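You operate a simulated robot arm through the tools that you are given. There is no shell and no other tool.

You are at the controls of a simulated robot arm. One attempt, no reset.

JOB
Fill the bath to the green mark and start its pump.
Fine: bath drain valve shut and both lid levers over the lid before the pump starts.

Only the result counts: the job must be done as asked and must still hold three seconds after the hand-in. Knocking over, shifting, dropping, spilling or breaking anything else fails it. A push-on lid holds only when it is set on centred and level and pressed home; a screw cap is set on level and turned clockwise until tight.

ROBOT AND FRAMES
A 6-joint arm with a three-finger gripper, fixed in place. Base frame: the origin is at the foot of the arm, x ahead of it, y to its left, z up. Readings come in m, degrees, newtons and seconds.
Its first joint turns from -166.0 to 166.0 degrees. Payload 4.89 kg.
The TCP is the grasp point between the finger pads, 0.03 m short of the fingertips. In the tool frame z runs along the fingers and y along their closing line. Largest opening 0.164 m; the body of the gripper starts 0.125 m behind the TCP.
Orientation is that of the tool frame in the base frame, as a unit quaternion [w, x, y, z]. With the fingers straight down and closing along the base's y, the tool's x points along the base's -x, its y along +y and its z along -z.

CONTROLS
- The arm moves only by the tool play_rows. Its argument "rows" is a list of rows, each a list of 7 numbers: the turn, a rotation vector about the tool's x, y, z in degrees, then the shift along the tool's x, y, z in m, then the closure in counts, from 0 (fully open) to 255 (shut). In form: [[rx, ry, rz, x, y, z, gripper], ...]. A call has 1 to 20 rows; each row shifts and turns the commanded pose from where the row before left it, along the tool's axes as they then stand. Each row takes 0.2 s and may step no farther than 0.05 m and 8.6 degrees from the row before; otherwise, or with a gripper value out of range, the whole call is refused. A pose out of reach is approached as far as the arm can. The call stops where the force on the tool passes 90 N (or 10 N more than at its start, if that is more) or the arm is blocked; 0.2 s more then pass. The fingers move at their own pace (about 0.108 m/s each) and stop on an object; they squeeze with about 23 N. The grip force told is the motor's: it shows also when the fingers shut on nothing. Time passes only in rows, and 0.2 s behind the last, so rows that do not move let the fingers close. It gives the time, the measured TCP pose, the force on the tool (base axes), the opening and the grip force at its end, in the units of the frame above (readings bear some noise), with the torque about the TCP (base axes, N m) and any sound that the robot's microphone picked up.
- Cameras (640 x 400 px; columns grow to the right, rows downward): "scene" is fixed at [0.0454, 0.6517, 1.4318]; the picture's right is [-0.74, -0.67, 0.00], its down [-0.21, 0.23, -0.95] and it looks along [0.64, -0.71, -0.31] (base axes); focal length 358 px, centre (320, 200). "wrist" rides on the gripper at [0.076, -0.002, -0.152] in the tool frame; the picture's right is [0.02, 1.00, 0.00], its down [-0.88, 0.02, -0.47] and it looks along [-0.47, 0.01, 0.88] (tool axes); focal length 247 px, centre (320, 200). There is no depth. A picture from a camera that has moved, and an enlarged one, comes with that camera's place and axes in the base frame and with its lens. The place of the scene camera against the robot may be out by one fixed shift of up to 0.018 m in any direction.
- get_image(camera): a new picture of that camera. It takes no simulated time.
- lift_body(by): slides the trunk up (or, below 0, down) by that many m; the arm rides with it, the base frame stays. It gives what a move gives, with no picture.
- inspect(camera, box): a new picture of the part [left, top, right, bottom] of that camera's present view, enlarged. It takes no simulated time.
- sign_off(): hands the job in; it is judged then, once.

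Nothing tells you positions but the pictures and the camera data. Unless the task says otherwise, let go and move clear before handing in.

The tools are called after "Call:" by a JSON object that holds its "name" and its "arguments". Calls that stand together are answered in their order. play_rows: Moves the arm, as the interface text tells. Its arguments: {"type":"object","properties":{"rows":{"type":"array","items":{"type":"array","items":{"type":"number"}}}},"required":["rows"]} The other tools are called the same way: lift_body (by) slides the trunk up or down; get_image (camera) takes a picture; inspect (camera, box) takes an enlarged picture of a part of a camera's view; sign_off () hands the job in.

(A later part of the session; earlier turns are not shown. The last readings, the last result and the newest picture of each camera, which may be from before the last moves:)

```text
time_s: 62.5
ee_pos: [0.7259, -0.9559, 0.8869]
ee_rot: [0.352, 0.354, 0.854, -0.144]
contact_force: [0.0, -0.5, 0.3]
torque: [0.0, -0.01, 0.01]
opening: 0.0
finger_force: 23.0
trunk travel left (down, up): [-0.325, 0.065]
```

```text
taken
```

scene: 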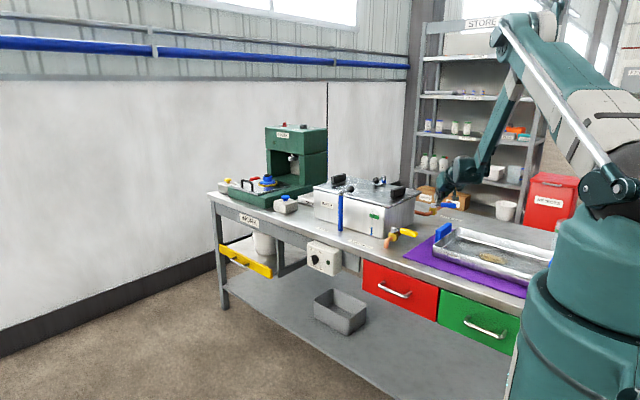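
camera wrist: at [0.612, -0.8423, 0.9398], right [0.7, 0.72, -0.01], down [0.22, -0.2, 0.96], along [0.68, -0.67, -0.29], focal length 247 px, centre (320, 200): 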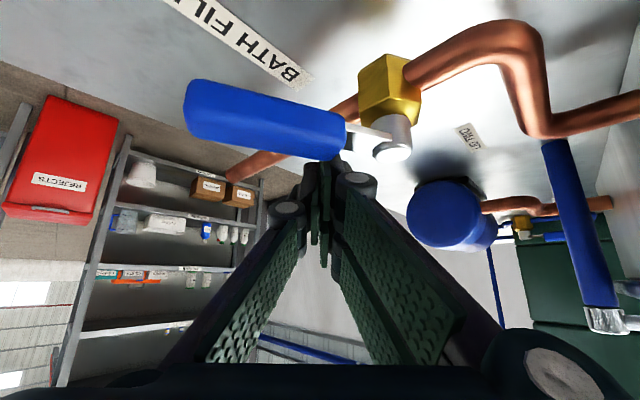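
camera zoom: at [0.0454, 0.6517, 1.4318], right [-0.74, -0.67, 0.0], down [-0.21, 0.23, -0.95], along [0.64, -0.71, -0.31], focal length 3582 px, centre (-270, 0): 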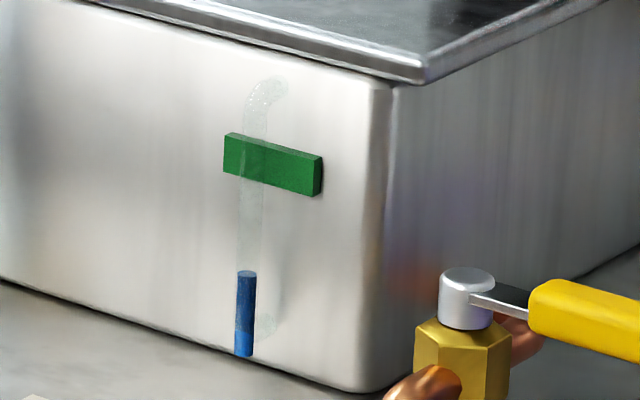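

The level is at px 271, moving 2.46 px/s, so it's steady. I'll wait about 33 s more, then check just below the mark.

Call:
{"name": "play_rows", "arguments": {"rows": [[0, 0, 0, 0, 0, 0, 255], [0, 0, 0, 0, 0, 0, 255], [0, 0, 0, 0, 0, 0, 255], [0, 0, 0, 0, 0, 0, 255], [0, 0, 0, 0, 0, 0, 255], [0, 0, 0, 0, 0, 0, 255], [0, 0, 0, 0, 0, 0, 255], [0, 0, 0, 0, 0, 0, 255], [0, 0, 0, 0, 0, 0, 255], [0, 0, 0, 0, 0, 0, 255], [0, 0, 0, 0, 0, 0, 255], [0, 0, 0, 0, 0, 0, 255], [0, 0, 0, 0, 0, 0, 255], [0, 0, 0, 0, 0, 0, 255], [0, 0, 0, 0, 0, 0, 255], [0, 0, 0, 0, 0, 0, 255], [0, 0, 0, 0, 0, 0, 255], [0, 0, 0, 0, 0, 0, 255], [0, 0, 0, 0, 0, 0, 255], [0, 0, 0, 0, 0, 0, 255]]}}

Call:
{"name": "play_rows", "arguments": {"rows": [[0, 0, 0, 0, 0, 0, 255], [0, 0, 0, 0, 0, 0, 255], [0, 0, 0, 0, 0, 0, 255], [0, 0, 0, 0, 0, 0, 255], [0, 0, 0, 0, 0, 0, 255], [0, 0, 0, 0, 0, 0, 255], [0, 0, 0, 0, 0, 0, 255], [0, 0, 0, 0, 0, 0, 255], [0, 0, 0, 0, 0, 0, 255], [0, 0, 0, 0, 0, 0, 255], [0, 0, 0, 0, 0, 0, 255], [0, 0, 0, 0, 0, 0, 255], [0, 0, 0, 0, 0, 0, 255], [0, 0, 0, 0, 0, 0, 255], [0, 0, 0, 0, 0, 0, 255], [0, 0, 0, 0, 0, 0, 255], [0, 0, 0, 0, 0, 0, 255], [0, 0, 0, 0, 0, 0, 255], [0, 0, 0, 0, 0, 0, 255], [0, 0, 0, 0, 0, 0, 255]]}}

Call:
{"name": "play_rows", "arguments": {"rows": [[0, 0, 0, 0, 0, 0, 255], [0, 0, 0, 0, 0, 0, 255], [0, 0, 0, 0, 0, 0, 255], [0, 0, 0, 0, 0, 0, 255], [0, 0, 0, 0, 0, 0, 255], [0, 0, 0, 0, 0, 0, 255], [0, 0, 0, 0, 0, 0, 255], [0, 0, 0, 0, 0, 0, 255], [0, 0, 0, 0, 0, 0, 255], [0, 0, 0, 0, 0, 0, 255], [0, 0, 0, 0, 0, 0, 255], [0, 0, 0, 0, 0, 0, 255], [0, 0, 0, 0, 0, 0, 255], [0, 0, 0, 0, 0, 0, 255], [0, 0, 0, 0, 0, 0, 255], [0, 0, 0, 0, 0, 0, 255], [0, 0, 0, 0, 0, 0, 255], [0, 0, 0, 0, 0, 0, 255], [0, 0, 0, 0, 0, 0, 255], [0, 0, 0, 0, 0, 0, 255]]}}

Call:
{"name": "play_rows", "arguments": {"rows": [[0, 0, 0, 0, 0, 0, 255], [0, 0, 0, 0, 0, 0, 255], [0, 0, 0, 0, 0, 0, 255], [0, 0, 0, 0, 0, 0, 255], [0, 0, 0, 0, 0, 0, 255], [0, 0, 0, 0, 0, 0, 255], [0, 0, 0, 0, 0, 0, 255], [0, 0, 0, 0, 0, 0, 255], [0, 0, 0, 0, 0, 0, 255], [0, 0, 0, 0, 0, 0, 255], [0, 0, 0, 0, 0, 0, 255], [0, 0, 0, 0, 0, 0, 255], [0, 0, 0, 0, 0, 0, 255], [0, 0, 0, 0, 0, 0, 255], [0, 0, 0, 0, 0, 0, 255], [0, 0, 0, 0, 0, 0, 255], [0, 0, 0, 0, 0, 0, 255], [0, 0, 0, 0, 0, 0, 255], [0, 0, 0, 0, 0, 0, 255], [0, 0, 0, 0, 0, 0, 255]]}}

Call:
{"name": "inspect", "arguments": {"camera": "scene", "box": [355, 200, 403, 240]}}

```text
time_s: 66.7
ee_pos: [0.7271, -0.9557, 0.8859]
ee_rot: [0.352, 0.353, 0.855, -0.144]
contact_force: [1.0, 0.1, 0.3]
torque: [0.01, -0.01, 0.01]
opening: 0.0001
finger_force: 23.3
trunk travel left (down, up): [-0.325, 0.065]
```

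```text
time_s: 70.9
ee_pos: [0.7269, -0.9572, 0.8862]
ee_rot: [0.353, 0.353, 0.854, -0.143]
contact_force: [-0.3, 0.1, -1.1]
torque: [0.04, 0.01, 0.01]
opening: 0.0
finger_force: 22.8
trunk travel left (down, up): [-0.325, 0.065]
```

```text
time_s: 75.1
ee_pos: [0.7258, -0.9554, 0.8864]
ee_rot: [0.353, 0.353, 0.855, -0.144]
contact_force: [0.1, 0.3, 0.6]
torque: [-0.02, 0.0, 0.06]
opening: 0.0
finger_force: 23.2
trunk travel left (down, up): [-0.325, 0.065]
```

```text
time_s: 79.3
ee_pos: [0.726, -0.9564, 0.8852]
ee_rot: [0.353, 0.353, 0.854, -0.144]
contact_force: [-0.2, -0.3, -1.1]
torque: [-0.03, -0.01, -0.01]
opening: 0.0002
finger_force: 23.1
trunk travel left (down, up): [-0.325, 0.065]
```

```text
10.00 times, centred on (379, 220) of scene
camera zoom: at [0.0454, 0.6517, 1.4318], right [-0.74, -0.67, 0.0], down [-0.21, 0.23, -0.95], along [0.64, -0.71, -0.31], focal length 3582 px, centre (-270, 0)
```

zoom: 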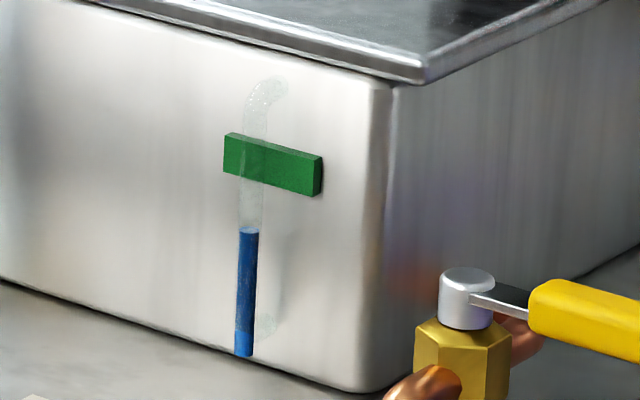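

The level is at px 229, still 2.5 px/s. I'll wait about 21 s more, then take a fine check.

Call:
{"name": "play_rows", "arguments": {"rows": [[0, 0, 0, 0, 0, 0, 255], [0, 0, 0, 0, 0, 0, 255], [0, 0, 0, 0, 0, 0, 255], [0, 0, 0, 0, 0, 0, 255], [0, 0, 0, 0, 0, 0, 255], [0, 0, 0, 0, 0, 0, 255], [0, 0, 0, 0, 0, 0, 255], [0, 0, 0, 0, 0, 0, 255], [0, 0, 0, 0, 0, 0, 255], [0, 0, 0, 0, 0, 0, 255], [0, 0, 0, 0, 0, 0, 255], [0, 0, 0, 0, 0, 0, 255], [0, 0, 0, 0, 0, 0, 255], [0, 0, 0, 0, 0, 0, 255], [0, 0, 0, 0, 0, 0, 255], [0, 0, 0, 0, 0, 0, 255], [0, 0, 0, 0, 0, 0, 255], [0, 0, 0, 0, 0, 0, 255], [0, 0, 0, 0, 0, 0, 255], [0, 0, 0, 0, 0, 0, 255]]}}

Call:
{"name": "play_rows", "arguments": {"rows": [[0, 0, 0, 0, 0, 0, 255], [0, 0, 0, 0, 0, 0, 255], [0, 0, 0, 0, 0, 0, 255], [0, 0, 0, 0, 0, 0, 255], [0, 0, 0, 0, 0, 0, 255], [0, 0, 0, 0, 0, 0, 255], [0, 0, 0, 0, 0, 0, 255], [0, 0, 0, 0, 0, 0, 255], [0, 0, 0, 0, 0, 0, 255], [0, 0, 0, 0, 0, 0, 255], [0, 0, 0, 0, 0, 0, 255], [0, 0, 0, 0, 0, 0, 255], [0, 0, 0, 0, 0, 0, 255], [0, 0, 0, 0, 0, 0, 255], [0, 0, 0, 0, 0, 0, 255], [0, 0, 0, 0, 0, 0, 255], [0, 0, 0, 0, 0, 0, 255], [0, 0, 0, 0, 0, 0, 255], [0, 0, 0, 0, 0, 0, 255], [0, 0, 0, 0, 0, 0, 255]]}}

Call:
{"name": "play_rows", "arguments": {"rows": [[0, 0, 0, 0, 0, 0, 255], [0, 0, 0, 0, 0, 0, 255], [0, 0, 0, 0, 0, 0, 255], [0, 0, 0, 0, 0, 0, 255], [0, 0, 0, 0, 0, 0, 255], [0, 0, 0, 0, 0, 0, 255], [0, 0, 0, 0, 0, 0, 255], [0, 0, 0, 0, 0, 0, 255], [0, 0, 0, 0, 0, 0, 255], [0, 0, 0, 0, 0, 0, 255], [0, 0, 0, 0, 0, 0, 255], [0, 0, 0, 0, 0, 0, 255], [0, 0, 0, 0, 0, 0, 255], [0, 0, 0, 0, 0, 0, 255], [0, 0, 0, 0, 0, 0, 255], [0, 0, 0, 0, 0, 0, 255], [0, 0, 0, 0, 0, 0, 255], [0, 0, 0, 0, 0, 0, 255], [0, 0, 0, 0, 0, 0, 255], [0, 0, 0, 0, 0, 0, 255]]}}

Call:
{"name": "play_rows", "arguments": {"rows": [[0, 0, 0, 0, 0, 0, 255], [0, 0, 0, 0, 0, 0, 255], [0, 0, 0, 0, 0, 0, 255], [0, 0, 0, 0, 0, 0, 255], [0, 0, 0, 0, 0, 0, 255], [0, 0, 0, 0, 0, 0, 255], [0, 0, 0, 0, 0, 0, 255], [0, 0, 0, 0, 0, 0, 255], [0, 0, 0, 0, 0, 0, 255], [0, 0, 0, 0, 0, 0, 255], [0, 0, 0, 0, 0, 0, 255], [0, 0, 0, 0, 0, 0, 255], [0, 0, 0, 0, 0, 0, 255], [0, 0, 0, 0, 0, 0, 255], [0, 0, 0, 0, 0, 0, 255], [0, 0, 0, 0, 0, 0, 255], [0, 0, 0, 0, 0, 0, 255], [0, 0, 0, 0, 0, 0, 255], [0, 0, 0, 0, 0, 0, 255], [0, 0, 0, 0, 0, 0, 255]]}}

Call:
{"name": "play_rows", "arguments": {"rows": [[0, 0, 0, 0, 0, 0, 255], [0, 0, 0, 0, 0, 0, 255], [0, 0, 0, 0, 0, 0, 255], [0, 0, 0, 0, 0, 0, 255], [0, 0, 0, 0, 0, 0, 255], [0, 0, 0, 0, 0, 0, 255], [0, 0, 0, 0, 0, 0, 255], [0, 0, 0, 0, 0, 0, 255], [0, 0, 0, 0, 0, 0, 255], [0, 0, 0, 0, 0, 0, 255], [0, 0, 0, 0, 0, 0, 255], [0, 0, 0, 0, 0, 0, 255], [0, 0, 0, 0, 0, 0, 255], [0, 0, 0, 0, 0, 0, 255], [0, 0, 0, 0, 0, 0, 255], [0, 0, 0, 0, 0, 0, 255], [0, 0, 0, 0, 0, 0, 255], [0, 0, 0, 0, 0, 0, 255], [0, 0, 0, 0, 0, 0, 255], [0, 0, 0, 0, 0, 0, 255]]}}

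Call:
{"name": "inspect", "arguments": {"camera": "scene", "box": [363, 205, 395, 225]}}

Call:
{"name": "inspect", "arguments": {"camera": "scene", "box": [355, 200, 403, 240]}}

```text
time_s: 83.5
ee_pos: [0.727, -0.9561, 0.8869]
ee_rot: [0.353, 0.354, 0.854, -0.145]
contact_force: [-0.3, 0.0, 0.2]
torque: [0.0, -0.05, -0.04]
opening: 0.0001
finger_force: 23.2
trunk travel left (down, up): [-0.325, 0.065]
```

```text
time_s: 87.7
ee_pos: [0.727, -0.9565, 0.8854]
ee_rot: [0.353, 0.354, 0.854, -0.145]
contact_force: [0.3, 0.7, 1.2]
torque: [0.0, 0.01, -0.01]
opening: 0.0001
finger_force: 22.9
trunk travel left (down, up): [-0.325, 0.065]
```

```text
time_s: 91.9
ee_pos: [0.7266, -0.9562, 0.8866]
ee_rot: [0.353, 0.353, 0.854, -0.144]
contact_force: [0.6, -1.0, 1.1]
torque: [-0.04, -0.02, 0.01]
opening: 0.0
finger_force: 22.3
trunk travel left (down, up): [-0.325, 0.065]
```

```text
time_s: 96.1
ee_pos: [0.725, -0.9564, 0.887]
ee_rot: [0.352, 0.354, 0.854, -0.145]
contact_force: [-0.8, -0.5, -0.7]
torque: [0.03, 0.02, 0.01]
opening: 0.0
finger_force: 23.4
trunk travel left (down, up): [-0.325, 0.065]
```

```text
time_s: 100.3
ee_pos: [0.7267, -0.9567, 0.8873]
ee_rot: [0.353, 0.354, 0.854, -0.145]
contact_force: [-0.1, -1.0, -0.1]
torque: [0.04, 0.0, 0.04]
opening: 0.0
finger_force: 23.2
trunk travel left (down, up): [-0.325, 0.065]
```

```text
16.00 times, centred on (379, 215) of scene
camera zoom: at [0.0454, 0.6517, 1.4318], right [-0.74, -0.67, 0.0], down [-0.21, 0.23, -0.95], along [0.64, -0.71, -0.31], focal length 5732 px, centre (-624, -40)
```

zoom: 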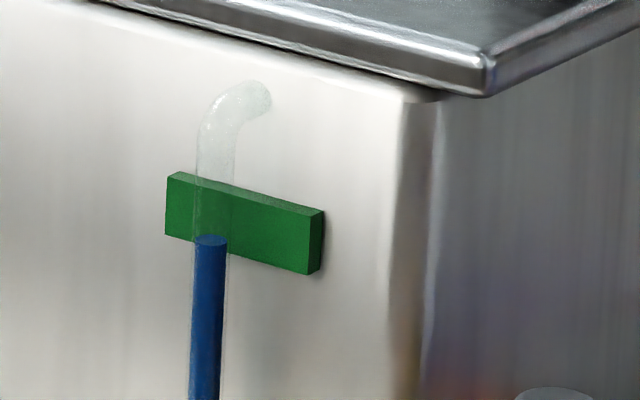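

```text
10.00 times, centred on (379, 220) of scene
camera zoom: at [0.0454, 0.6517, 1.4318], right [-0.74, -0.67, 0.0], down [-0.21, 0.23, -0.95], along [0.64, -0.71, -0.31], focal length 3582 px, centre (-270, 0)
```

zoom: 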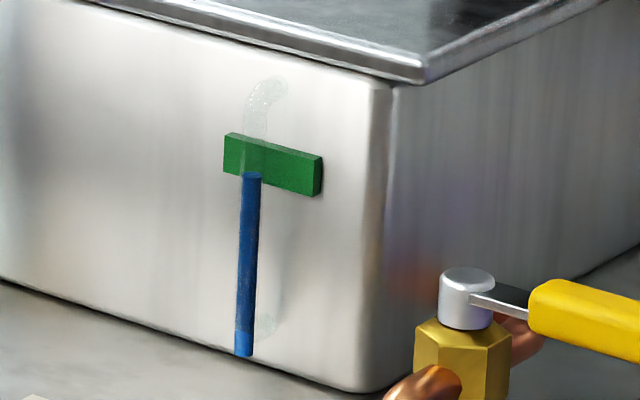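

The level has reached the lower edge of the green mark. I'll wait two more seconds to bring it toward the middle, then sweep the handle shut in the same call.

Call:
{"name": "play_rows", "arguments": {"rows": [[0, 0, 0, 0, 0, 0, 255], [0, 0, 0, 0, 0, 0, 255], [0, 0, 0, 0, 0, 0, 255], [0, 0, 0, 0, 0, 0, 255], [0, 0, 0, 0, 0, 0, 255], [0, 0, 0, 0, 0, 0, 255], [0, 0, 0, 0, 0, 0, 255], [0, 0, 0, 0, 0, 0, 255], [0, 0, 0, 0, 0, 0, 255], [0, 0, 0, 0.025, -0.0201, -0.025, 255], [0, 0, 0, 0.0153, -0.0068, -0.0153, 255], [0, 0, 0, 0.016, 0.001, -0.016, 255], [0, 0, 0, 0.0045, 0.0021, -0.0045, 255]]}}

Call:
{"name": "inspect", "arguments": {"camera": "scene", "box": [400, 180, 480, 230]}}

Call:
{"name": "inspect", "arguments": {"camera": "scene", "box": [363, 205, 395, 225]}}

Call:
{"name": "get_image", "arguments": {"camera": "wrist"}}

```text
time_s: 102.7
ee_pos: [0.6768, -0.9436, 0.8901]
ee_rot: [0.356, 0.355, 0.851, -0.149]
contact_force: [-2.0, -15.8, 15.0]
torque: [0.39, 0.25, 0.3]
opening: 0.0
finger_force: 23.4
trunk travel left (down, up): [-0.325, 0.065]
stopped in row 11: the force on the tool passed its limit at 117 N (the readings are from after the stop); the commanded pose is now the measured one
```

```text
8.00 times, centred on (440, 205) of scene
camera zoom: at [0.0454, 0.6517, 1.4318], right [-0.74, -0.67, 0.0], down [-0.21, 0.23, -0.95], along [0.64, -0.71, -0.31], focal length 2866 px, centre (-640, 160)
```

zoom: 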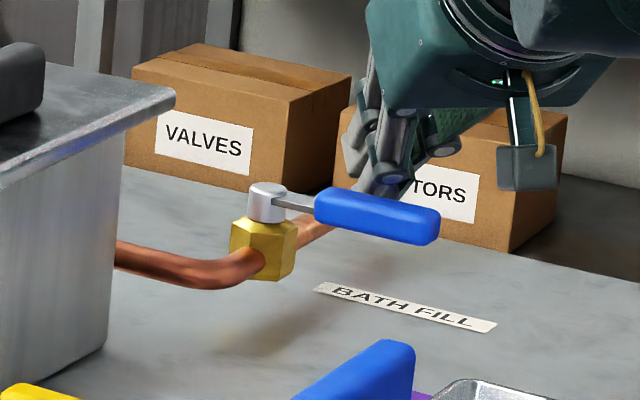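

```text
16.00 times, centred on (379, 215) of scene
camera zoom: at [0.0454, 0.6517, 1.4318], right [-0.74, -0.67, 0.0], down [-0.21, 0.23, -0.95], along [0.64, -0.71, -0.31], focal length 5732 px, centre (-624, -40)
```

zoom: 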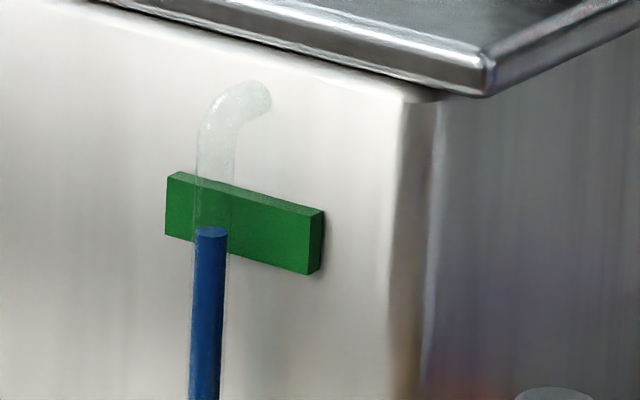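

```text
taken
camera wrist: at [0.5621, -0.8293, 0.9432], right [0.7, 0.71, -0.01], down [0.21, -0.19, 0.96], along [0.68, -0.67, -0.28], focal length 247 px, centre (320, 200)
```

wrist: 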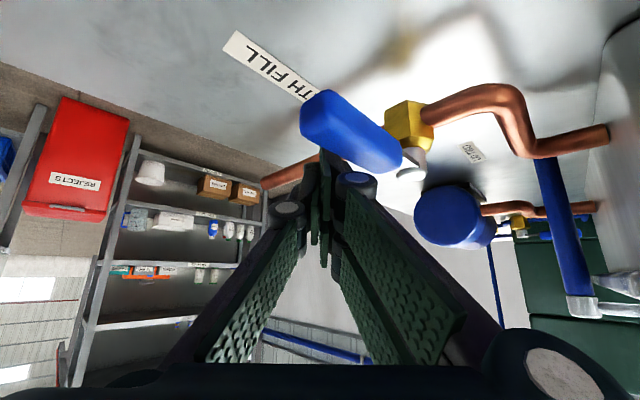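

The handle is back at its original shut position against the stop, and the level sits in the mark's band. I'll back the fingers off, rise, and check the level holds.

Call:
{"name": "play_rows", "arguments": {"rows": [[0, 0, 0, -0.0063, -0.0018, 0.0063, 255], [0, 0, 0, -0.0125, -0.0035, 0.0125, 255], [0, 0, 0, -0.0283, 0, -0.0283, 255], [0, 0, 0, -0.0283, 0, -0.0283, 255], [0, 0, 0, -0.0283, 0, -0.0283, 255], [0, 0, 0, -0.0283, 0, -0.0283, 255], [0, 0, 0, 0, 0, 0, 255], [0, 0, 0, 0, 0, 0, 255], [0, 0, 0, 0, 0, 0, 255]]}}

Call:
{"name": "inspect", "arguments": {"camera": "scene", "box": [400, 180, 480, 230]}}

Call:
{"name": "inspect", "arguments": {"camera": "scene", "box": [363, 205, 395, 225]}}

Call:
{"name": "get_image", "arguments": {"camera": "wrist"}}

```text
time_s: 104.7
ee_pos: [0.6911, -0.9655, 1.0517]
ee_rot: [0.356, 0.355, 0.851, -0.149]
contact_force: [0.7, 0.2, -0.8]
torque: [0.02, 0.03, 0.02]
opening: 0.0001
finger_force: 23.2
trunk travel left (down, up): [-0.325, 0.065]
```

```text
8.00 times, centred on (440, 205) of scene
camera zoom: at [0.0454, 0.6517, 1.4318], right [-0.74, -0.67, 0.0], down [-0.21, 0.23, -0.95], along [0.64, -0.71, -0.31], focal length 2866 px, centre (-640, 160)
```

zoom: 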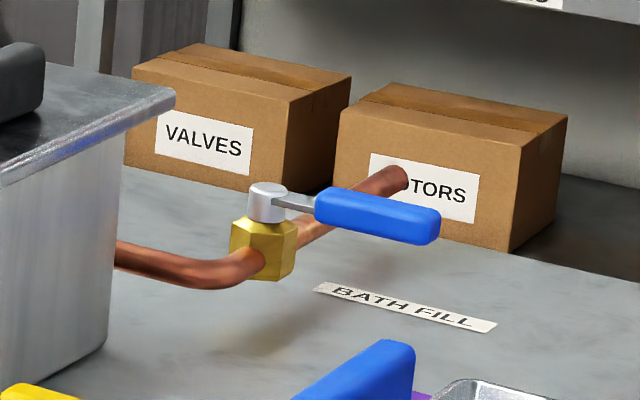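

```text
16.00 times, centred on (379, 215) of scene
camera zoom: at [0.0454, 0.6517, 1.4318], right [-0.74, -0.67, 0.0], down [-0.21, 0.23, -0.95], along [0.64, -0.71, -0.31], focal length 5732 px, centre (-624, -40)
```

zoom: 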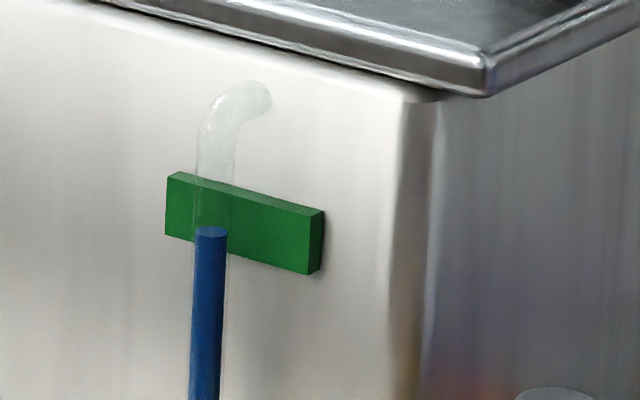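

```text
taken
camera wrist: at [0.577, -0.8504, 1.1031], right [0.7, 0.72, -0.01], down [0.21, -0.19, 0.96], along [0.68, -0.67, -0.28], focal length 247 px, centre (320, 200)
```

wrist: 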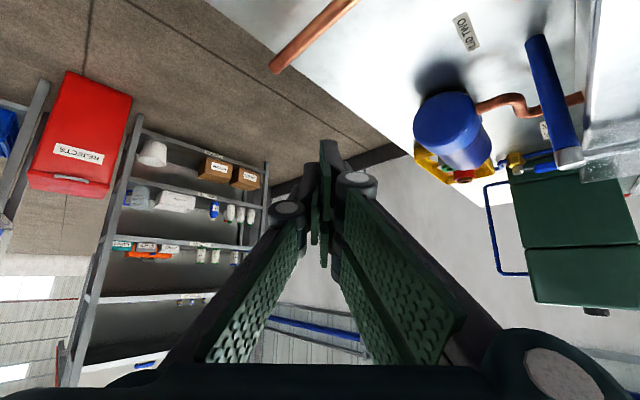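

The fill valve is shut and the level holds inside the green band. By parallax, it's about 2 mm above the mark's middle. Next I'll retreat over the bench to the front side for the pump switch.

Call:
{"name": "play_rows", "arguments": {"rows": [[0, 0, 0, 0.01075, 0.0387, -0.024, 255], [0, 0, 0, 0.01075, 0.0387, -0.024, 255], [0, 0, 0, 0.01075, 0.0387, -0.024, 255], [0, 0, 0, 0.01075, 0.0387, -0.024, 255], [0, 0, 0, 0.01075, 0.0387, -0.024, 255], [0, 0, 0, 0.01075, 0.0387, -0.024, 255], [0, 0, 0, 0.01075, 0.0387, -0.024, 255], [0, 0, 0, 0.01075, 0.0387, -0.024, 255], [0, 0, 0, 0.01075, 0.0387, -0.024, 255], [0, 0, 0, 0.01075, 0.0387, -0.024, 255], [0, 0, 0, 0.01075, 0.0387, -0.024, 255], [0, 0, 0, 0.01075, 0.0387, -0.024, 255], [0, 0, 0, 0.01075, 0.0387, -0.024, 255], [0, 0, 0, 0.01075, 0.0387, -0.024, 255], [0, 0, 0, 0.01075, 0.0387, -0.024, 255], [0, 0, 0, 0.01075, 0.0387, -0.024, 255], [0, 0, 0, 0, 0, 0, 255]]}}

Call:
{"name": "get_image", "arguments": {"camera": "scene"}}

Call:
{"name": "inspect", "arguments": {"camera": "scene", "box": [363, 205, 395, 225]}}

```text
time_s: 108.3
ee_pos: [0.8528, -0.2475, 1.1964]
ee_rot: [0.356, 0.354, 0.852, -0.148]
contact_force: [0.6, 1.3, -0.1]
torque: [-0.09, -0.04, -0.07]
opening: 0.0
finger_force: 23.0
trunk travel left (down, up): [-0.325, 0.065]
```

```text
taken
```

scene: 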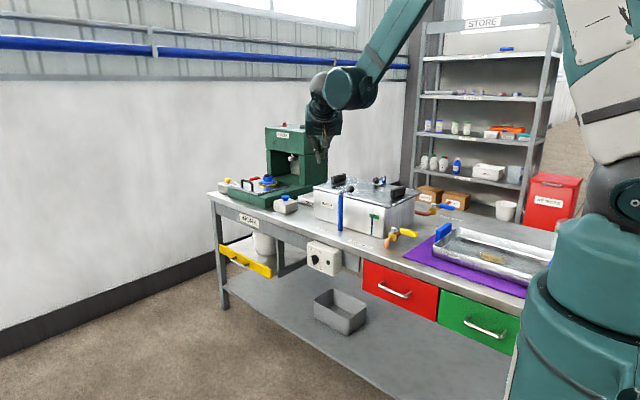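

```text
16.00 times, centred on (379, 215) of scene
camera zoom: at [0.0454, 0.6517, 1.4318], right [-0.74, -0.67, 0.0], down [-0.21, 0.23, -0.95], along [0.64, -0.71, -0.31], focal length 5732 px, centre (-624, -40)
```

zoom: 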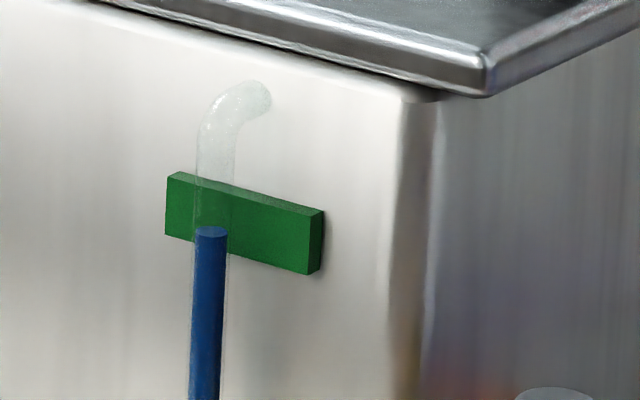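

The level is steady. I'll turn the tool to point horizontally at the bench front (-y).

Call:
{"name": "play_rows", "arguments": {"rows": [[5.3, 0, 5.3, 0, 0, 0, 255], [5.3, 0, 5.3, 0, 0, 0, 255], [5.3, 0, 5.3, 0, 0, 0, 255], [5.3, 0, 5.3, 0, 0, 0, 255], [5.3, 0, 5.3, 0, 0, 0, 255], [5.3, 0, 5.3, 0, 0, 0, 255], [0, -7.5, 0, 0, 0, -0.02, 255], [0, -7.5, 0, 0, 0, -0.02, 255], [0, -7.5, 0, 0, 0, -0.02, 255], [0, -7.5, 0, 0, 0, -0.02, 255], [0, -7.5, 0, 0, 0, -0.02, 255], [0, -7.5, 0, 0, 0, -0.02, 255], [0, 0, 0, 0, 0, 0, 255]]}}

Call:
{"name": "get_image", "arguments": {"camera": "wrist"}}

Call:
{"name": "get_image", "arguments": {"camera": "scene"}}

```text
time_s: 111.1
ee_pos: [0.852, -0.1431, 1.2507]
ee_rot: [0.503, 0.5, 0.496, -0.5]
contact_force: [1.0, 0.7, -0.5]
torque: [-0.06, -0.01, -0.13]
opening: 0.0002
finger_force: 23.0
trunk travel left (down, up): [-0.325, 0.065]
```

```text
taken
camera wrist: at [0.8525, 0.0104, 1.1731], right [1.0, 0.0, -0.02], down [0.01, 0.48, 0.88], along [0.01, -0.88, 0.48], focal length 247 px, centre (320, 200)
```

wrist: 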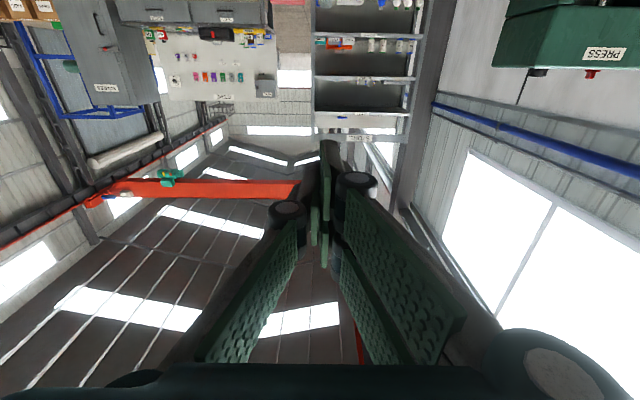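

```text
taken
```

scene: 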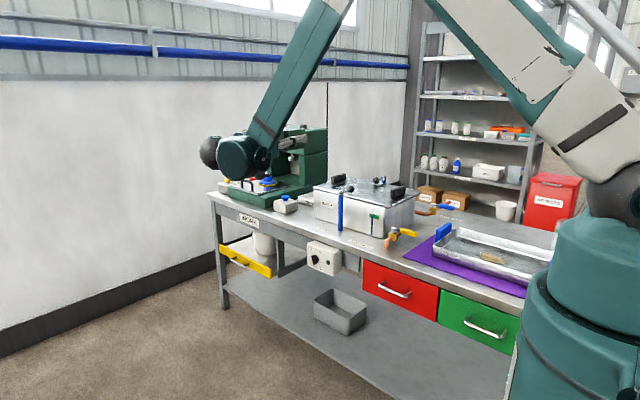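

The tool is horizontal. I'll slide the trunk down to bring the arm to switch height, keeping well in front of the bench.

Call:
{"name": "lift_body", "arguments": {"by": -0.25}}

Call:
{"name": "get_image", "arguments": {"camera": "scene"}}

Call:
{"name": "get_image", "arguments": {"camera": "wrist"}}

```text
time_s: 113.7
ee_pos: [0.8508, -0.1429, 0.9999]
ee_rot: [0.502, 0.501, 0.497, -0.5]
contact_force: [-0.9, -0.5, -0.2]
torque: [-0.01, -0.01, 0.03]
opening: 0.0
finger_force: 23.2
trunk travel left (down, up): [-0.075, 0.315]
```

```text
taken
```

scene: 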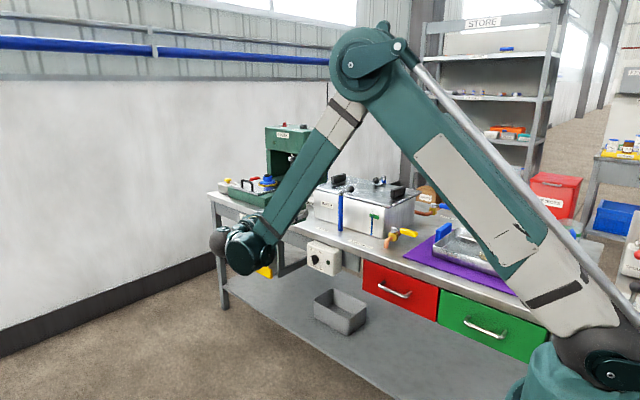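

```text
taken
camera wrist: at [0.852, 0.0098, 0.9238], right [1.0, 0.0, -0.02], down [0.01, 0.48, 0.88], along [0.01, -0.88, 0.48], focal length 247 px, centre (320, 200)
```

wrist: 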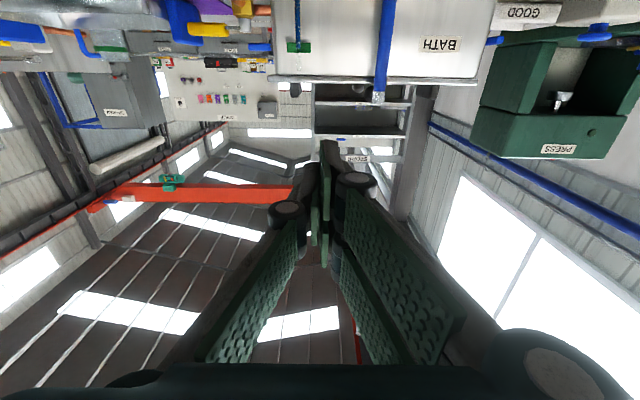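

This view looks at the sight tube almost level (upside down), so I'll use it to check the fill against the mark.

Call:
{"name": "inspect", "arguments": {"camera": "wrist", "box": [260, 0, 340, 60]}}

```text
6.67 times, centred on (300, 30) of wrist
camera zoom: at [0.852, 0.0098, 0.9238], right [1.0, 0.0, -0.02], down [0.01, 0.48, 0.88], along [0.01, -0.88, 0.48], focal length 1646 px, centre (453, 1333)
```

zoom: 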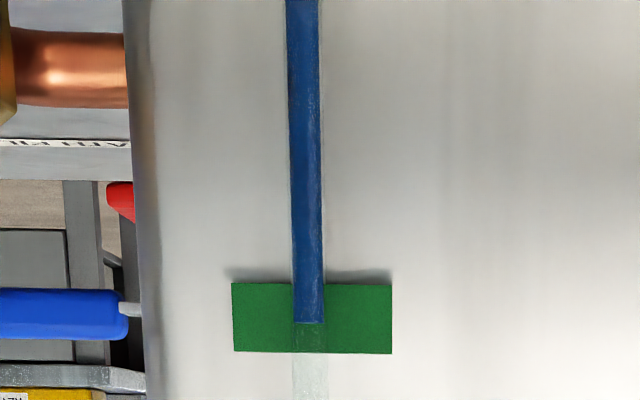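

Seen level-on, the water top sits almost exactly in the middle of the green mark. Next I'll lower the tool to switch height to view the pump panel.

Call:
{"name": "play_rows", "arguments": {"rows": [[0, 0, 0, 0.045, 0, 0, 255], [0, 0, 0, 0.045, 0, 0, 255], [0, 0, 0, 0.045, 0, 0, 255], [0, 0, 0, 0.045, 0, 0, 255], [0, 0, 0, 0.045, 0, 0, 255], [0, 0, 0, 0.045, 0, 0, 255], [0, 0, 0, 0, 0, 0, 255]]}}

Call:
{"name": "get_image", "arguments": {"camera": "wrist"}}

Call:
{"name": "get_image", "arguments": {"camera": "scene"}}

Call:
{"name": "inspect", "arguments": {"camera": "wrist", "box": [320, 60, 480, 160]}}

```text
time_s: 115.3
ee_pos: [0.8538, -0.1463, 0.7298]
ee_rot: [0.501, 0.501, 0.498, -0.5]
contact_force: [-0.5, 0.3, -0.2]
torque: [0.09, -0.02, 0.08]
opening: 0.0001
finger_force: 22.5
trunk travel left (down, up): [-0.075, 0.315]
```

```text
taken
camera wrist: at [0.8542, 0.0073, 0.653], right [1.0, 0.0, -0.01], down [0.01, 0.48, 0.88], along [0.01, -0.88, 0.48], focal length 247 px, centre (320, 200)
```

wrist: 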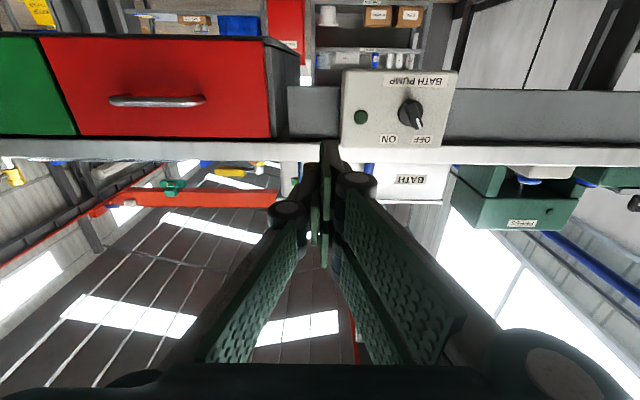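

```text
taken
```

scene: 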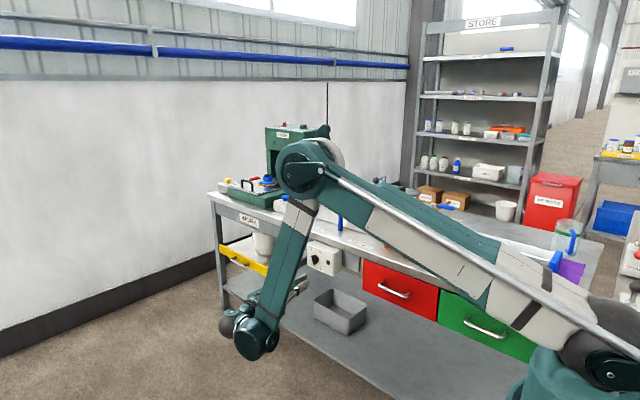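

```text
4.00 times, centred on (400, 110) of wrist
camera zoom: at [0.8542, 0.0073, 0.653], right [1.0, 0.0, -0.01], down [0.01, 0.48, 0.88], along [0.01, -0.88, 0.48], focal length 988 px, centre (0, 560)
```

zoom: 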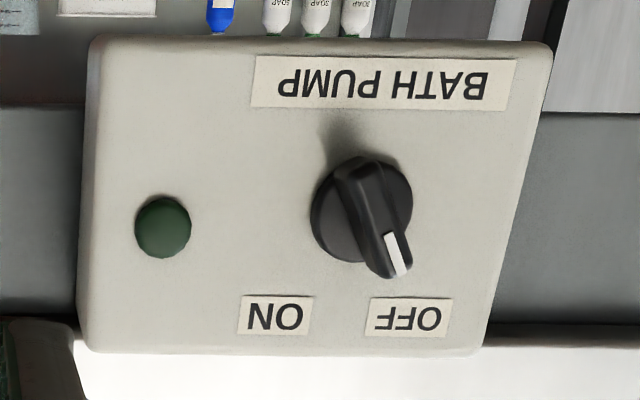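

The view of the panel is clear: the pointer is on OFF, with ON about 60° clockwise from the front. The knob is at about (0.978, -0.34, 0.708). I'll centre on it with the fingers open and rolled to match the bar.

Call:
{"name": "play_rows", "arguments": {"rows": [[0, 0, 0, 0.0055, 0.031, 0.0175, 150], [0, 0, 0, 0.0055, 0.031, 0.0175, 150], [0, 0, 0, 0.0055, 0.031, 0.0175, 150], [0, 0, 0, 0.0055, 0.031, 0.0175, 150], [0, 0, -7, 0, 0, 0, 150], [0, 0, -7, 0, 0, 0, 150], [0, 0, -7, 0, 0, 0, 150], [0, 0, -7, 0, 0, 0, 150], [0, 0, 0, 0, 0, 0, 150]]}}

Call:
{"name": "get_image", "arguments": {"camera": "wrist"}}

Call:
{"name": "inspect", "arguments": {"camera": "wrist", "box": [240, 80, 400, 180]}}

Call:
{"name": "get_image", "arguments": {"camera": "scene"}}

```text
time_s: 117.3
ee_pos: [0.9766, -0.2145, 0.7097]
ee_rot: [-0.366, -0.366, -0.604, 0.607]
contact_force: [-0.1, -0.5, 0.5]
torque: [-0.01, -0.03, -0.02]
opening: 0.0677
finger_force: 0.2
trunk travel left (down, up): [-0.075, 0.315]
```

```text
taken
camera wrist: at [0.9416, -0.0617, 0.6426], right [0.88, 0.0, -0.48], down [0.43, 0.48, 0.77], along [0.23, -0.88, 0.42], focal length 247 px, centre (320, 200)
```

wrist: 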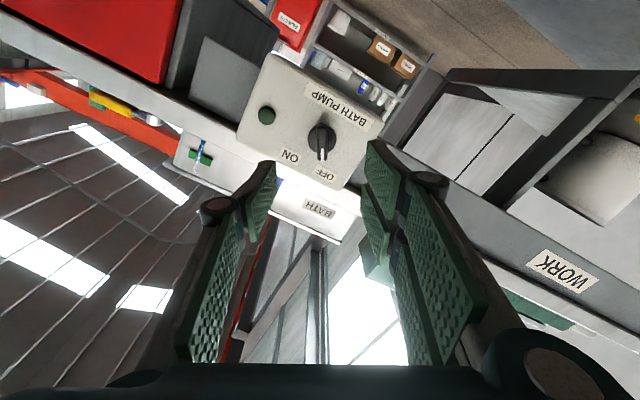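

```text
4.00 times, centred on (320, 130) of wrist
camera zoom: at [0.9416, -0.0617, 0.6426], right [0.88, 0.0, -0.48], down [0.43, 0.48, 0.77], along [0.23, -0.88, 0.42], focal length 988 px, centre (320, 480)
```

zoom: 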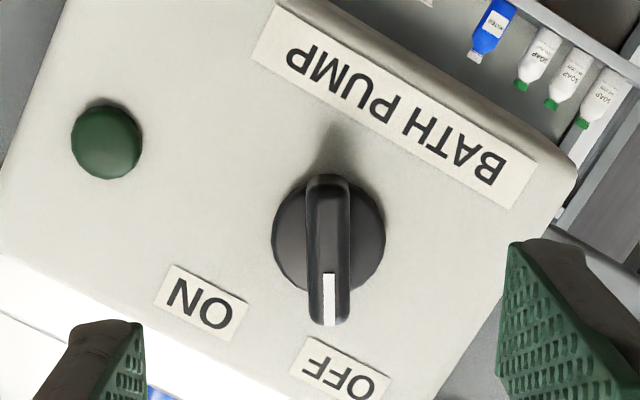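

```text
taken
```

scene: 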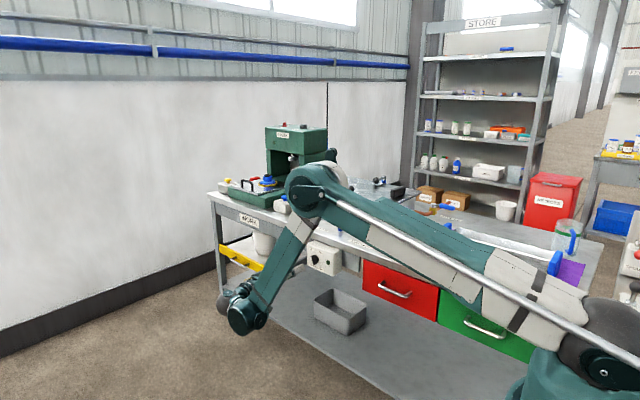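

The bar is aligned with the fingers. The disc face is at y ≈ -0.349, so I'll advance to about 13 mm of overlap on the bar, checking force before closing.

Call:
{"name": "play_rows", "arguments": {"rows": [[0, 0, 0, -0.0005, 0.0036, 0.03, 150], [0, 0, 0, 0, 0, 0.035, 150], [0, 0, 0, 0, 0, 0.02, 150], [0, 0, 0, 0, 0, 0.01, 150], [0, 0, 0, 0, 0, 0, 150]]}}

Call:
{"name": "get_image", "arguments": {"camera": "wrist"}}

Call:
{"name": "inspect", "arguments": {"camera": "wrist", "box": [240, 100, 400, 200]}}

Call:
{"name": "inspect", "arguments": {"camera": "scene", "box": [280, 230, 360, 280]}}

```text
time_s: 118.5
ee_pos: [0.9809, -0.3102, 0.7086]
ee_rot: [-0.366, -0.366, -0.603, 0.606]
contact_force: [-0.7, -0.1, -0.1]
torque: [-0.02, 0.0, -0.02]
opening: 0.0676
finger_force: 0.1
trunk travel left (down, up): [-0.075, 0.315]
```

```text
taken
camera wrist: at [0.9461, -0.1569, 0.6417], right [0.88, 0.0, -0.48], down [0.43, 0.48, 0.77], along [0.23, -0.88, 0.42], focal length 247 px, centre (320, 200)
```

wrist: 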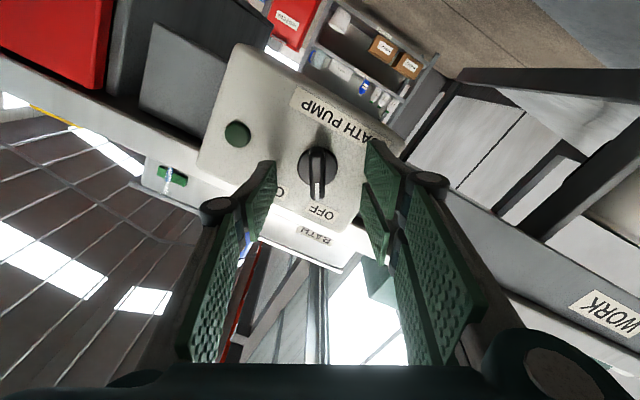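

```text
4.00 times, centred on (320, 150) of wrist
camera zoom: at [0.9461, -0.1569, 0.6417], right [0.88, 0.0, -0.48], down [0.43, 0.48, 0.77], along [0.23, -0.88, 0.42], focal length 988 px, centre (320, 400)
```

zoom: 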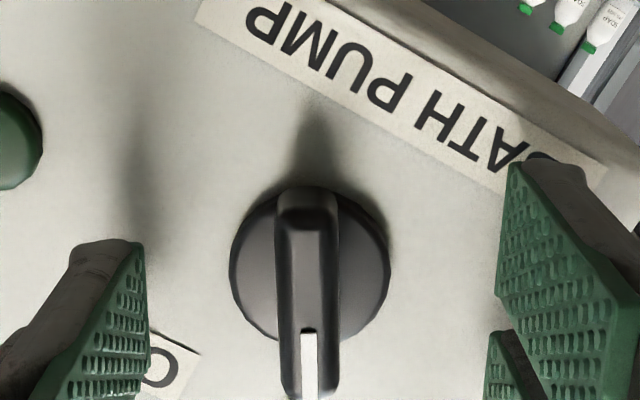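

```text
8.00 times, centred on (320, 255) of scene
camera zoom: at [0.0454, 0.6517, 1.4318], right [-0.74, -0.67, 0.0], down [-0.21, 0.23, -0.95], along [0.64, -0.71, -0.31], focal length 2866 px, centre (320, -240)
```

zoom: 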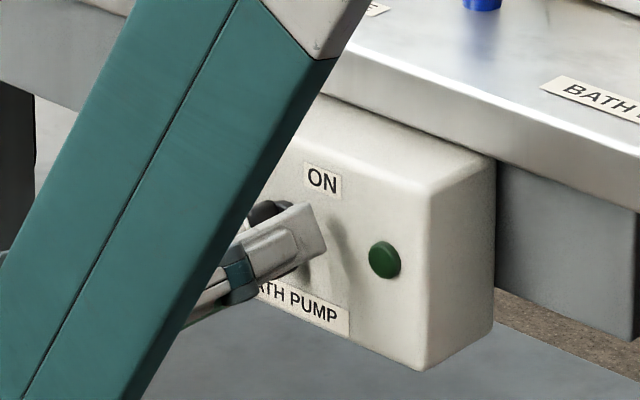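

The fingers are around the bar with no contact force. I'll shift slightly, move in 4 mm and close on the knob.

Call:
{"name": "play_rows", "arguments": {"rows": [[0, 0, 0, 0.0027, -0.0009, 0.004, 150], [0, 0, 0, 0, 0, 0, 200], [0, 0, 0, 0, 0, 0, 255], [0, 0, 0, 0, 0, 0, 255], [0, 0, 0, 0, 0, 0, 255]]}}

Call:
{"name": "inspect", "arguments": {"camera": "wrist", "box": [240, 100, 400, 200]}}

```text
time_s: 119.7
ee_pos: [0.9772, -0.314, 0.7077]
ee_rot: [-0.366, -0.366, -0.603, 0.607]
contact_force: [-18.5, 1.7, -0.1]
torque: [-0.13, 0.01, -0.35]
opening: 0.0116
finger_force: 45.3
trunk travel left (down, up): [-0.075, 0.315]
```

```text
4.00 times, centred on (320, 150) of wrist
camera zoom: at [0.943, -0.1607, 0.6402], right [0.88, 0.0, -0.48], down [0.43, 0.47, 0.77], along [0.23, -0.88, 0.42], focal length 988 px, centre (320, 400)
```

zoom: 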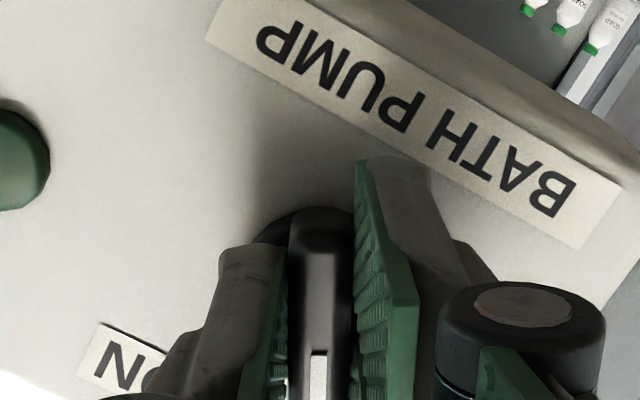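

The knob is gripped (bar 11.6 mm) with a small side load. The drain is shut, both levers are over the lid, the fill is shut and the level is on the mark, so I'll ease the side load and turn clockwise toward ON.

Call:
{"name": "play_rows", "arguments": {"rows": [[0, 0, 0, 0.0008, -0.0018, 0, 255], [0, 0, 7, 0, 0, 0, 255], [0, 0, 7, 0, 0, 0, 255], [0, 0, 7, 0, 0, 0, 255], [0, 0, 7, 0, 0, 0, 255]]}}

Call:
{"name": "inspect", "arguments": {"camera": "wrist", "box": [220, 60, 420, 185]}}

```text
time_s: 120.9
ee_pos: [0.9785, -0.314, 0.7075]
ee_rot: [0.504, 0.5, 0.497, -0.499]
contact_force: [56.4, -24.7, 22.2]
torque: [-0.22, 0.01, 1.4]
opening: 0.0116
finger_force: 45.2
trunk travel left (down, up): [-0.075, 0.315]
```

```text
3.20 times, centred on (320, 122) of wrist
camera zoom: at [0.9782, -0.1609, 0.6306], right [1.0, 0.0, -0.01], down [0.01, 0.48, 0.88], along [0.01, -0.88, 0.48], focal length 790 px, centre (320, 448)
```

zoom: 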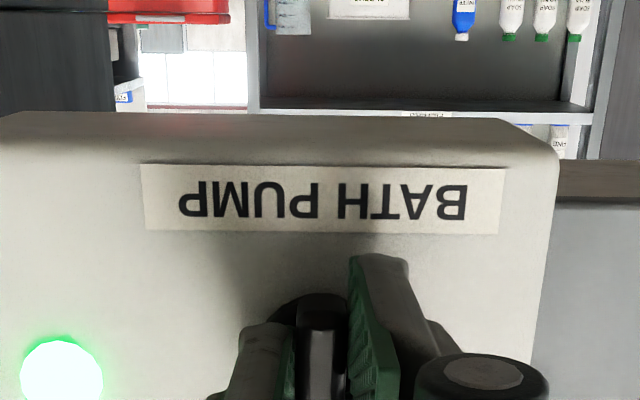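

The pump lamp has already lit at mid-turn. There is side load from a slight off-centre, so I'll shift to relieve it and finish the turn to ON.

Call:
{"name": "play_rows", "arguments": {"rows": [[0, 0, 0, -0.001, 0.003, -0.001, 255], [0, 0, 0, -0.001, 0.001, -0.001, 255], [0, 0, 0, 0, 0, 0, 255]]}}

```text
time_s: 121.7
ee_pos: [0.9787, -0.3143, 0.7084]
ee_rot: [0.5, 0.503, 0.496, -0.501]
contact_force: [-14.1, -28.7, -11.2]
torque: [-0.48, -0.02, -0.33]
opening: 0.0118
finger_force: 45.5
trunk travel left (down, up): [-0.075, 0.315]
```

The side load is nearly gone. I'll turn the remaining 28° with small centre corrections.

Call:
{"name": "play_rows", "arguments": {"rows": [[0, 0, 0, 0.0006, -0.0008, 0.0015, 255], [0, 0, 7, -0.0006, 0.0006, 0, 255], [0, 0, 7, -0.0006, 0.0007, 0, 255], [0, 0, 0, 0, 0, 0, 255]]}}

Call:
{"name": "inspect", "arguments": {"camera": "wrist", "box": [220, 60, 420, 185]}}

```text
time_s: 122.7
ee_pos: [0.9793, -0.3142, 0.7085]
ee_rot: [0.558, 0.56, 0.431, -0.435]
contact_force: [-66.3, 1.2, -42.8]
torque: [1.56, -0.05, -1.51]
opening: 0.0119
finger_force: 45.3
trunk travel left (down, up): [-0.075, 0.315]
```

```text
3.20 times, centred on (320, 122) of wrist
camera zoom: at [0.9982, -0.1606, 0.6332], right [0.97, -0.01, 0.23], down [-0.2, 0.48, 0.86], along [-0.11, -0.88, 0.46], focal length 790 px, centre (320, 448)
```

zoom: 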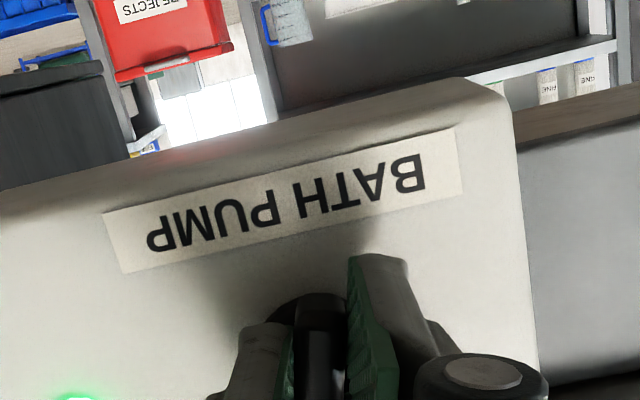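

Side load built up again, so my correction went the wrong way. I'll re-centre, then turn further in smaller steps.

Call:
{"name": "play_rows", "arguments": {"rows": [[0, 0, 0, 0.0007, -0.002, 0, 255], [0, 0, 0, 0.0006, -0.0019, 0, 255], [0, 0, 0, 0, 0, 0, 255]]}}

Call:
{"name": "play_rows", "arguments": {"rows": [[0, 0, 6, 0, 0, 0, 255], [0, 0, 0, 0, 0, 0, 255]]}}

```text
time_s: 123.5
ee_pos: [0.9785, -0.3138, 0.7075]
ee_rot: [0.559, 0.557, 0.433, -0.435]
contact_force: [-15.9, -11.0, -17.8]
torque: [0.93, -0.06, -0.29]
opening: 0.0121
finger_force: 44.9
trunk travel left (down, up): [-0.075, 0.315]
```

```text
time_s: 124.1
ee_pos: [0.9783, -0.3135, 0.7065]
ee_rot: [0.583, 0.579, 0.403, -0.404]
contact_force: [6.3, -16.0, -4.4]
torque: [-0.11, -0.04, 0.07]
opening: 0.0122
finger_force: 45.0
trunk travel left (down, up): [-0.075, 0.315]
```

The load is low again at about +20°. Continuing to +32° in small steps with tiny corrections.

Call:
{"name": "play_rows", "arguments": {"rows": [[0, 0, 6, 0, 0.0006, 0, 255], [0, 0, 0, 0, 0, 0, 255]]}}

Call:
{"name": "play_rows", "arguments": {"rows": [[0, 0, 5, 0, 0.0006, 0, 255], [0, 0, 0, 0, 0, 0, 255]]}}

Call:
{"name": "inspect", "arguments": {"camera": "wrist", "box": [200, 60, 440, 210]}}

```text
time_s: 124.7
ee_pos: [0.9784, -0.3144, 0.7064]
ee_rot: [0.601, 0.601, 0.371, -0.375]
contact_force: [12.9, -20.8, -1.5]
torque: [-0.39, -0.04, 0.11]
opening: 0.0116
finger_force: 45.2
trunk travel left (down, up): [-0.075, 0.315]
```

```text
time_s: 125.3
ee_pos: [0.977, -0.3143, 0.7079]
ee_rot: [0.617, 0.616, 0.345, -0.348]
contact_force: [12.2, -24.2, -2.0]
torque: [0.08, 1.01, 0.31]
opening: 0.0118
finger_force: 45.1
trunk travel left (down, up): [-0.075, 0.315]
```

```text
2.67 times, centred on (320, 135) of wrist
camera zoom: at [1.0184, -0.1606, 0.6413], right [0.86, 0.0, 0.5], down [-0.44, 0.48, 0.76], along [-0.24, -0.88, 0.41], focal length 659 px, centre (320, 373)
```

zoom: 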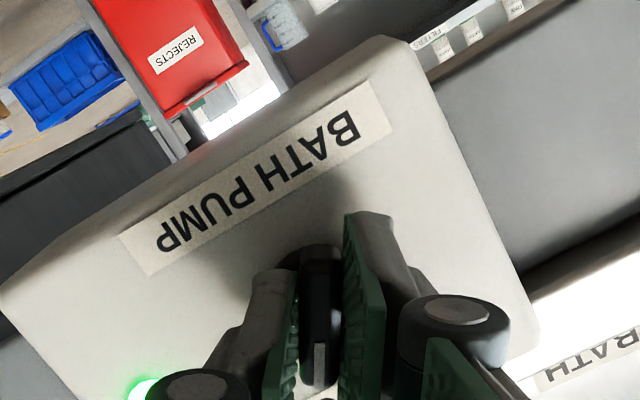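

Torque about the knob axis jumped to 1 Nm at about +30°, so that's the ON stop, and the lamp is lit. I'll open the fingers and back straight out.

Call:
{"name": "play_rows", "arguments": {"rows": [[0, 0, 0, 0, 0, 0, 200], [0, 0, 0, 0, 0, 0, 150], [0, 0, 0, 0, 0, 0, 150], [0, 0, 0, 0, 0, -0.02, 150], [0, 0, 0, 0, 0, -0.04, 150], [0, 0, 0, 0, 0, -0.045, 150], [0, 0, 0, 0, 0, -0.045, 150], [0, 0, 0, 0, 0, 0, 150]]}}

Call:
{"name": "inspect", "arguments": {"camera": "wrist", "box": [220, 60, 420, 185]}}

Call:
{"name": "get_image", "arguments": {"camera": "scene"}}

```text
time_s: 127.1
ee_pos: [0.9774, -0.1641, 0.7065]
ee_rot: [0.617, 0.616, 0.345, -0.348]
contact_force: [-0.6, 0.0, 0.0]
torque: [0.0, 0.02, 0.02]
opening: 0.0678
finger_force: 0.0
trunk travel left (down, up): [-0.075, 0.315]
```

```text
3.20 times, centred on (320, 122) of wrist
camera zoom: at [1.0175, -0.01, 0.6397], right [0.86, 0.0, 0.5], down [-0.44, 0.48, 0.76], along [-0.24, -0.88, 0.41], focal length 790 px, centre (320, 448)
```

zoom: 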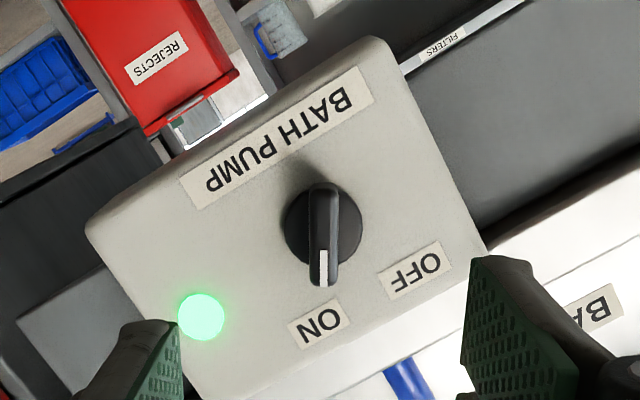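

```text
taken
```

scene: 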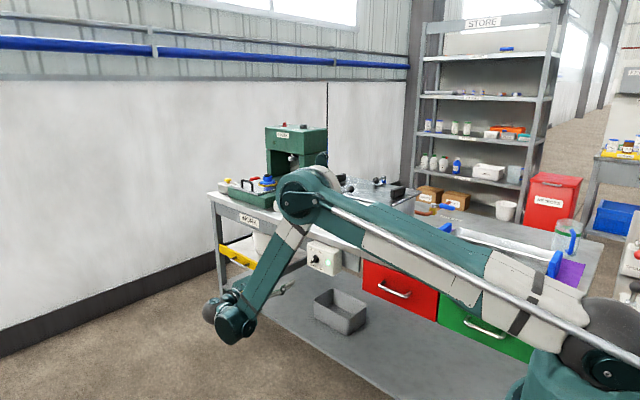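

The pointer is on ON and the lamp glows. I'll raise the trunk clear and check the level, levers and valves once more.

Call:
{"name": "lift_body", "arguments": {"by": 0.3}}

Call:
{"name": "get_image", "arguments": {"camera": "scene"}}

Call:
{"name": "inspect", "arguments": {"camera": "scene", "box": [290, 160, 470, 273]}}

Call:
{"name": "get_image", "arguments": {"camera": "wrist"}}

```text
time_s: 130.1
ee_pos: [0.9786, -0.1643, 1.0053]
ee_rot: [0.617, 0.616, 0.345, -0.348]
contact_force: [0.0, 0.6, 0.4]
torque: [0.0, 0.01, 0.0]
opening: 0.0676
finger_force: 0.1
trunk travel left (down, up): [-0.375, 0.015]
```

```text
taken
```

scene: 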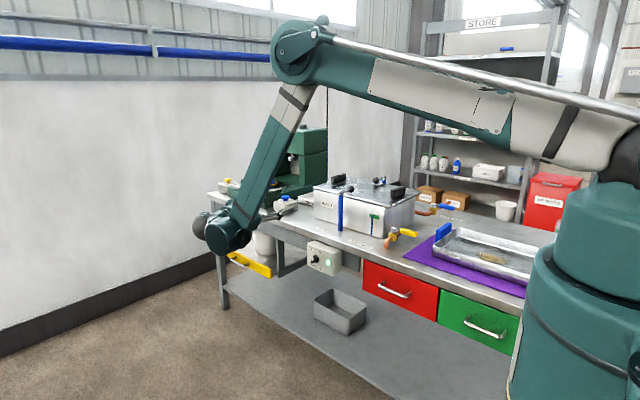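

```text
3.54 times, centred on (380, 216) of scene
camera zoom: at [0.0454, 0.6517, 1.4318], right [-0.74, -0.67, 0.0], down [-0.21, 0.23, -0.95], along [0.64, -0.71, -0.31], focal length 1268 px, centre (108, 142)
```

zoom: 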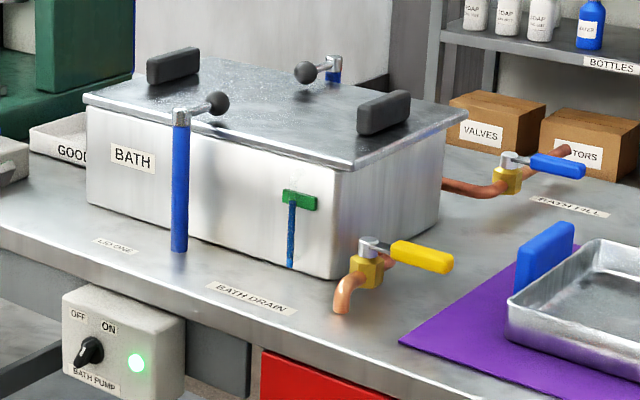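

```text
taken
camera wrist: at [1.0177, -0.0104, 0.9395], right [0.86, 0.0, 0.5], down [-0.44, 0.48, 0.76], along [-0.24, -0.88, 0.41], focal length 247 px, centre (320, 200)
```

wrist: 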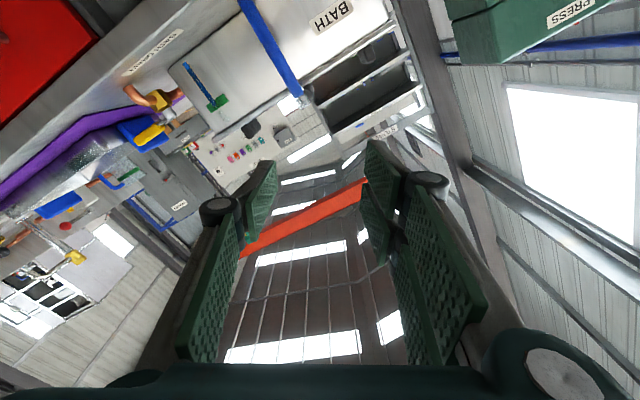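

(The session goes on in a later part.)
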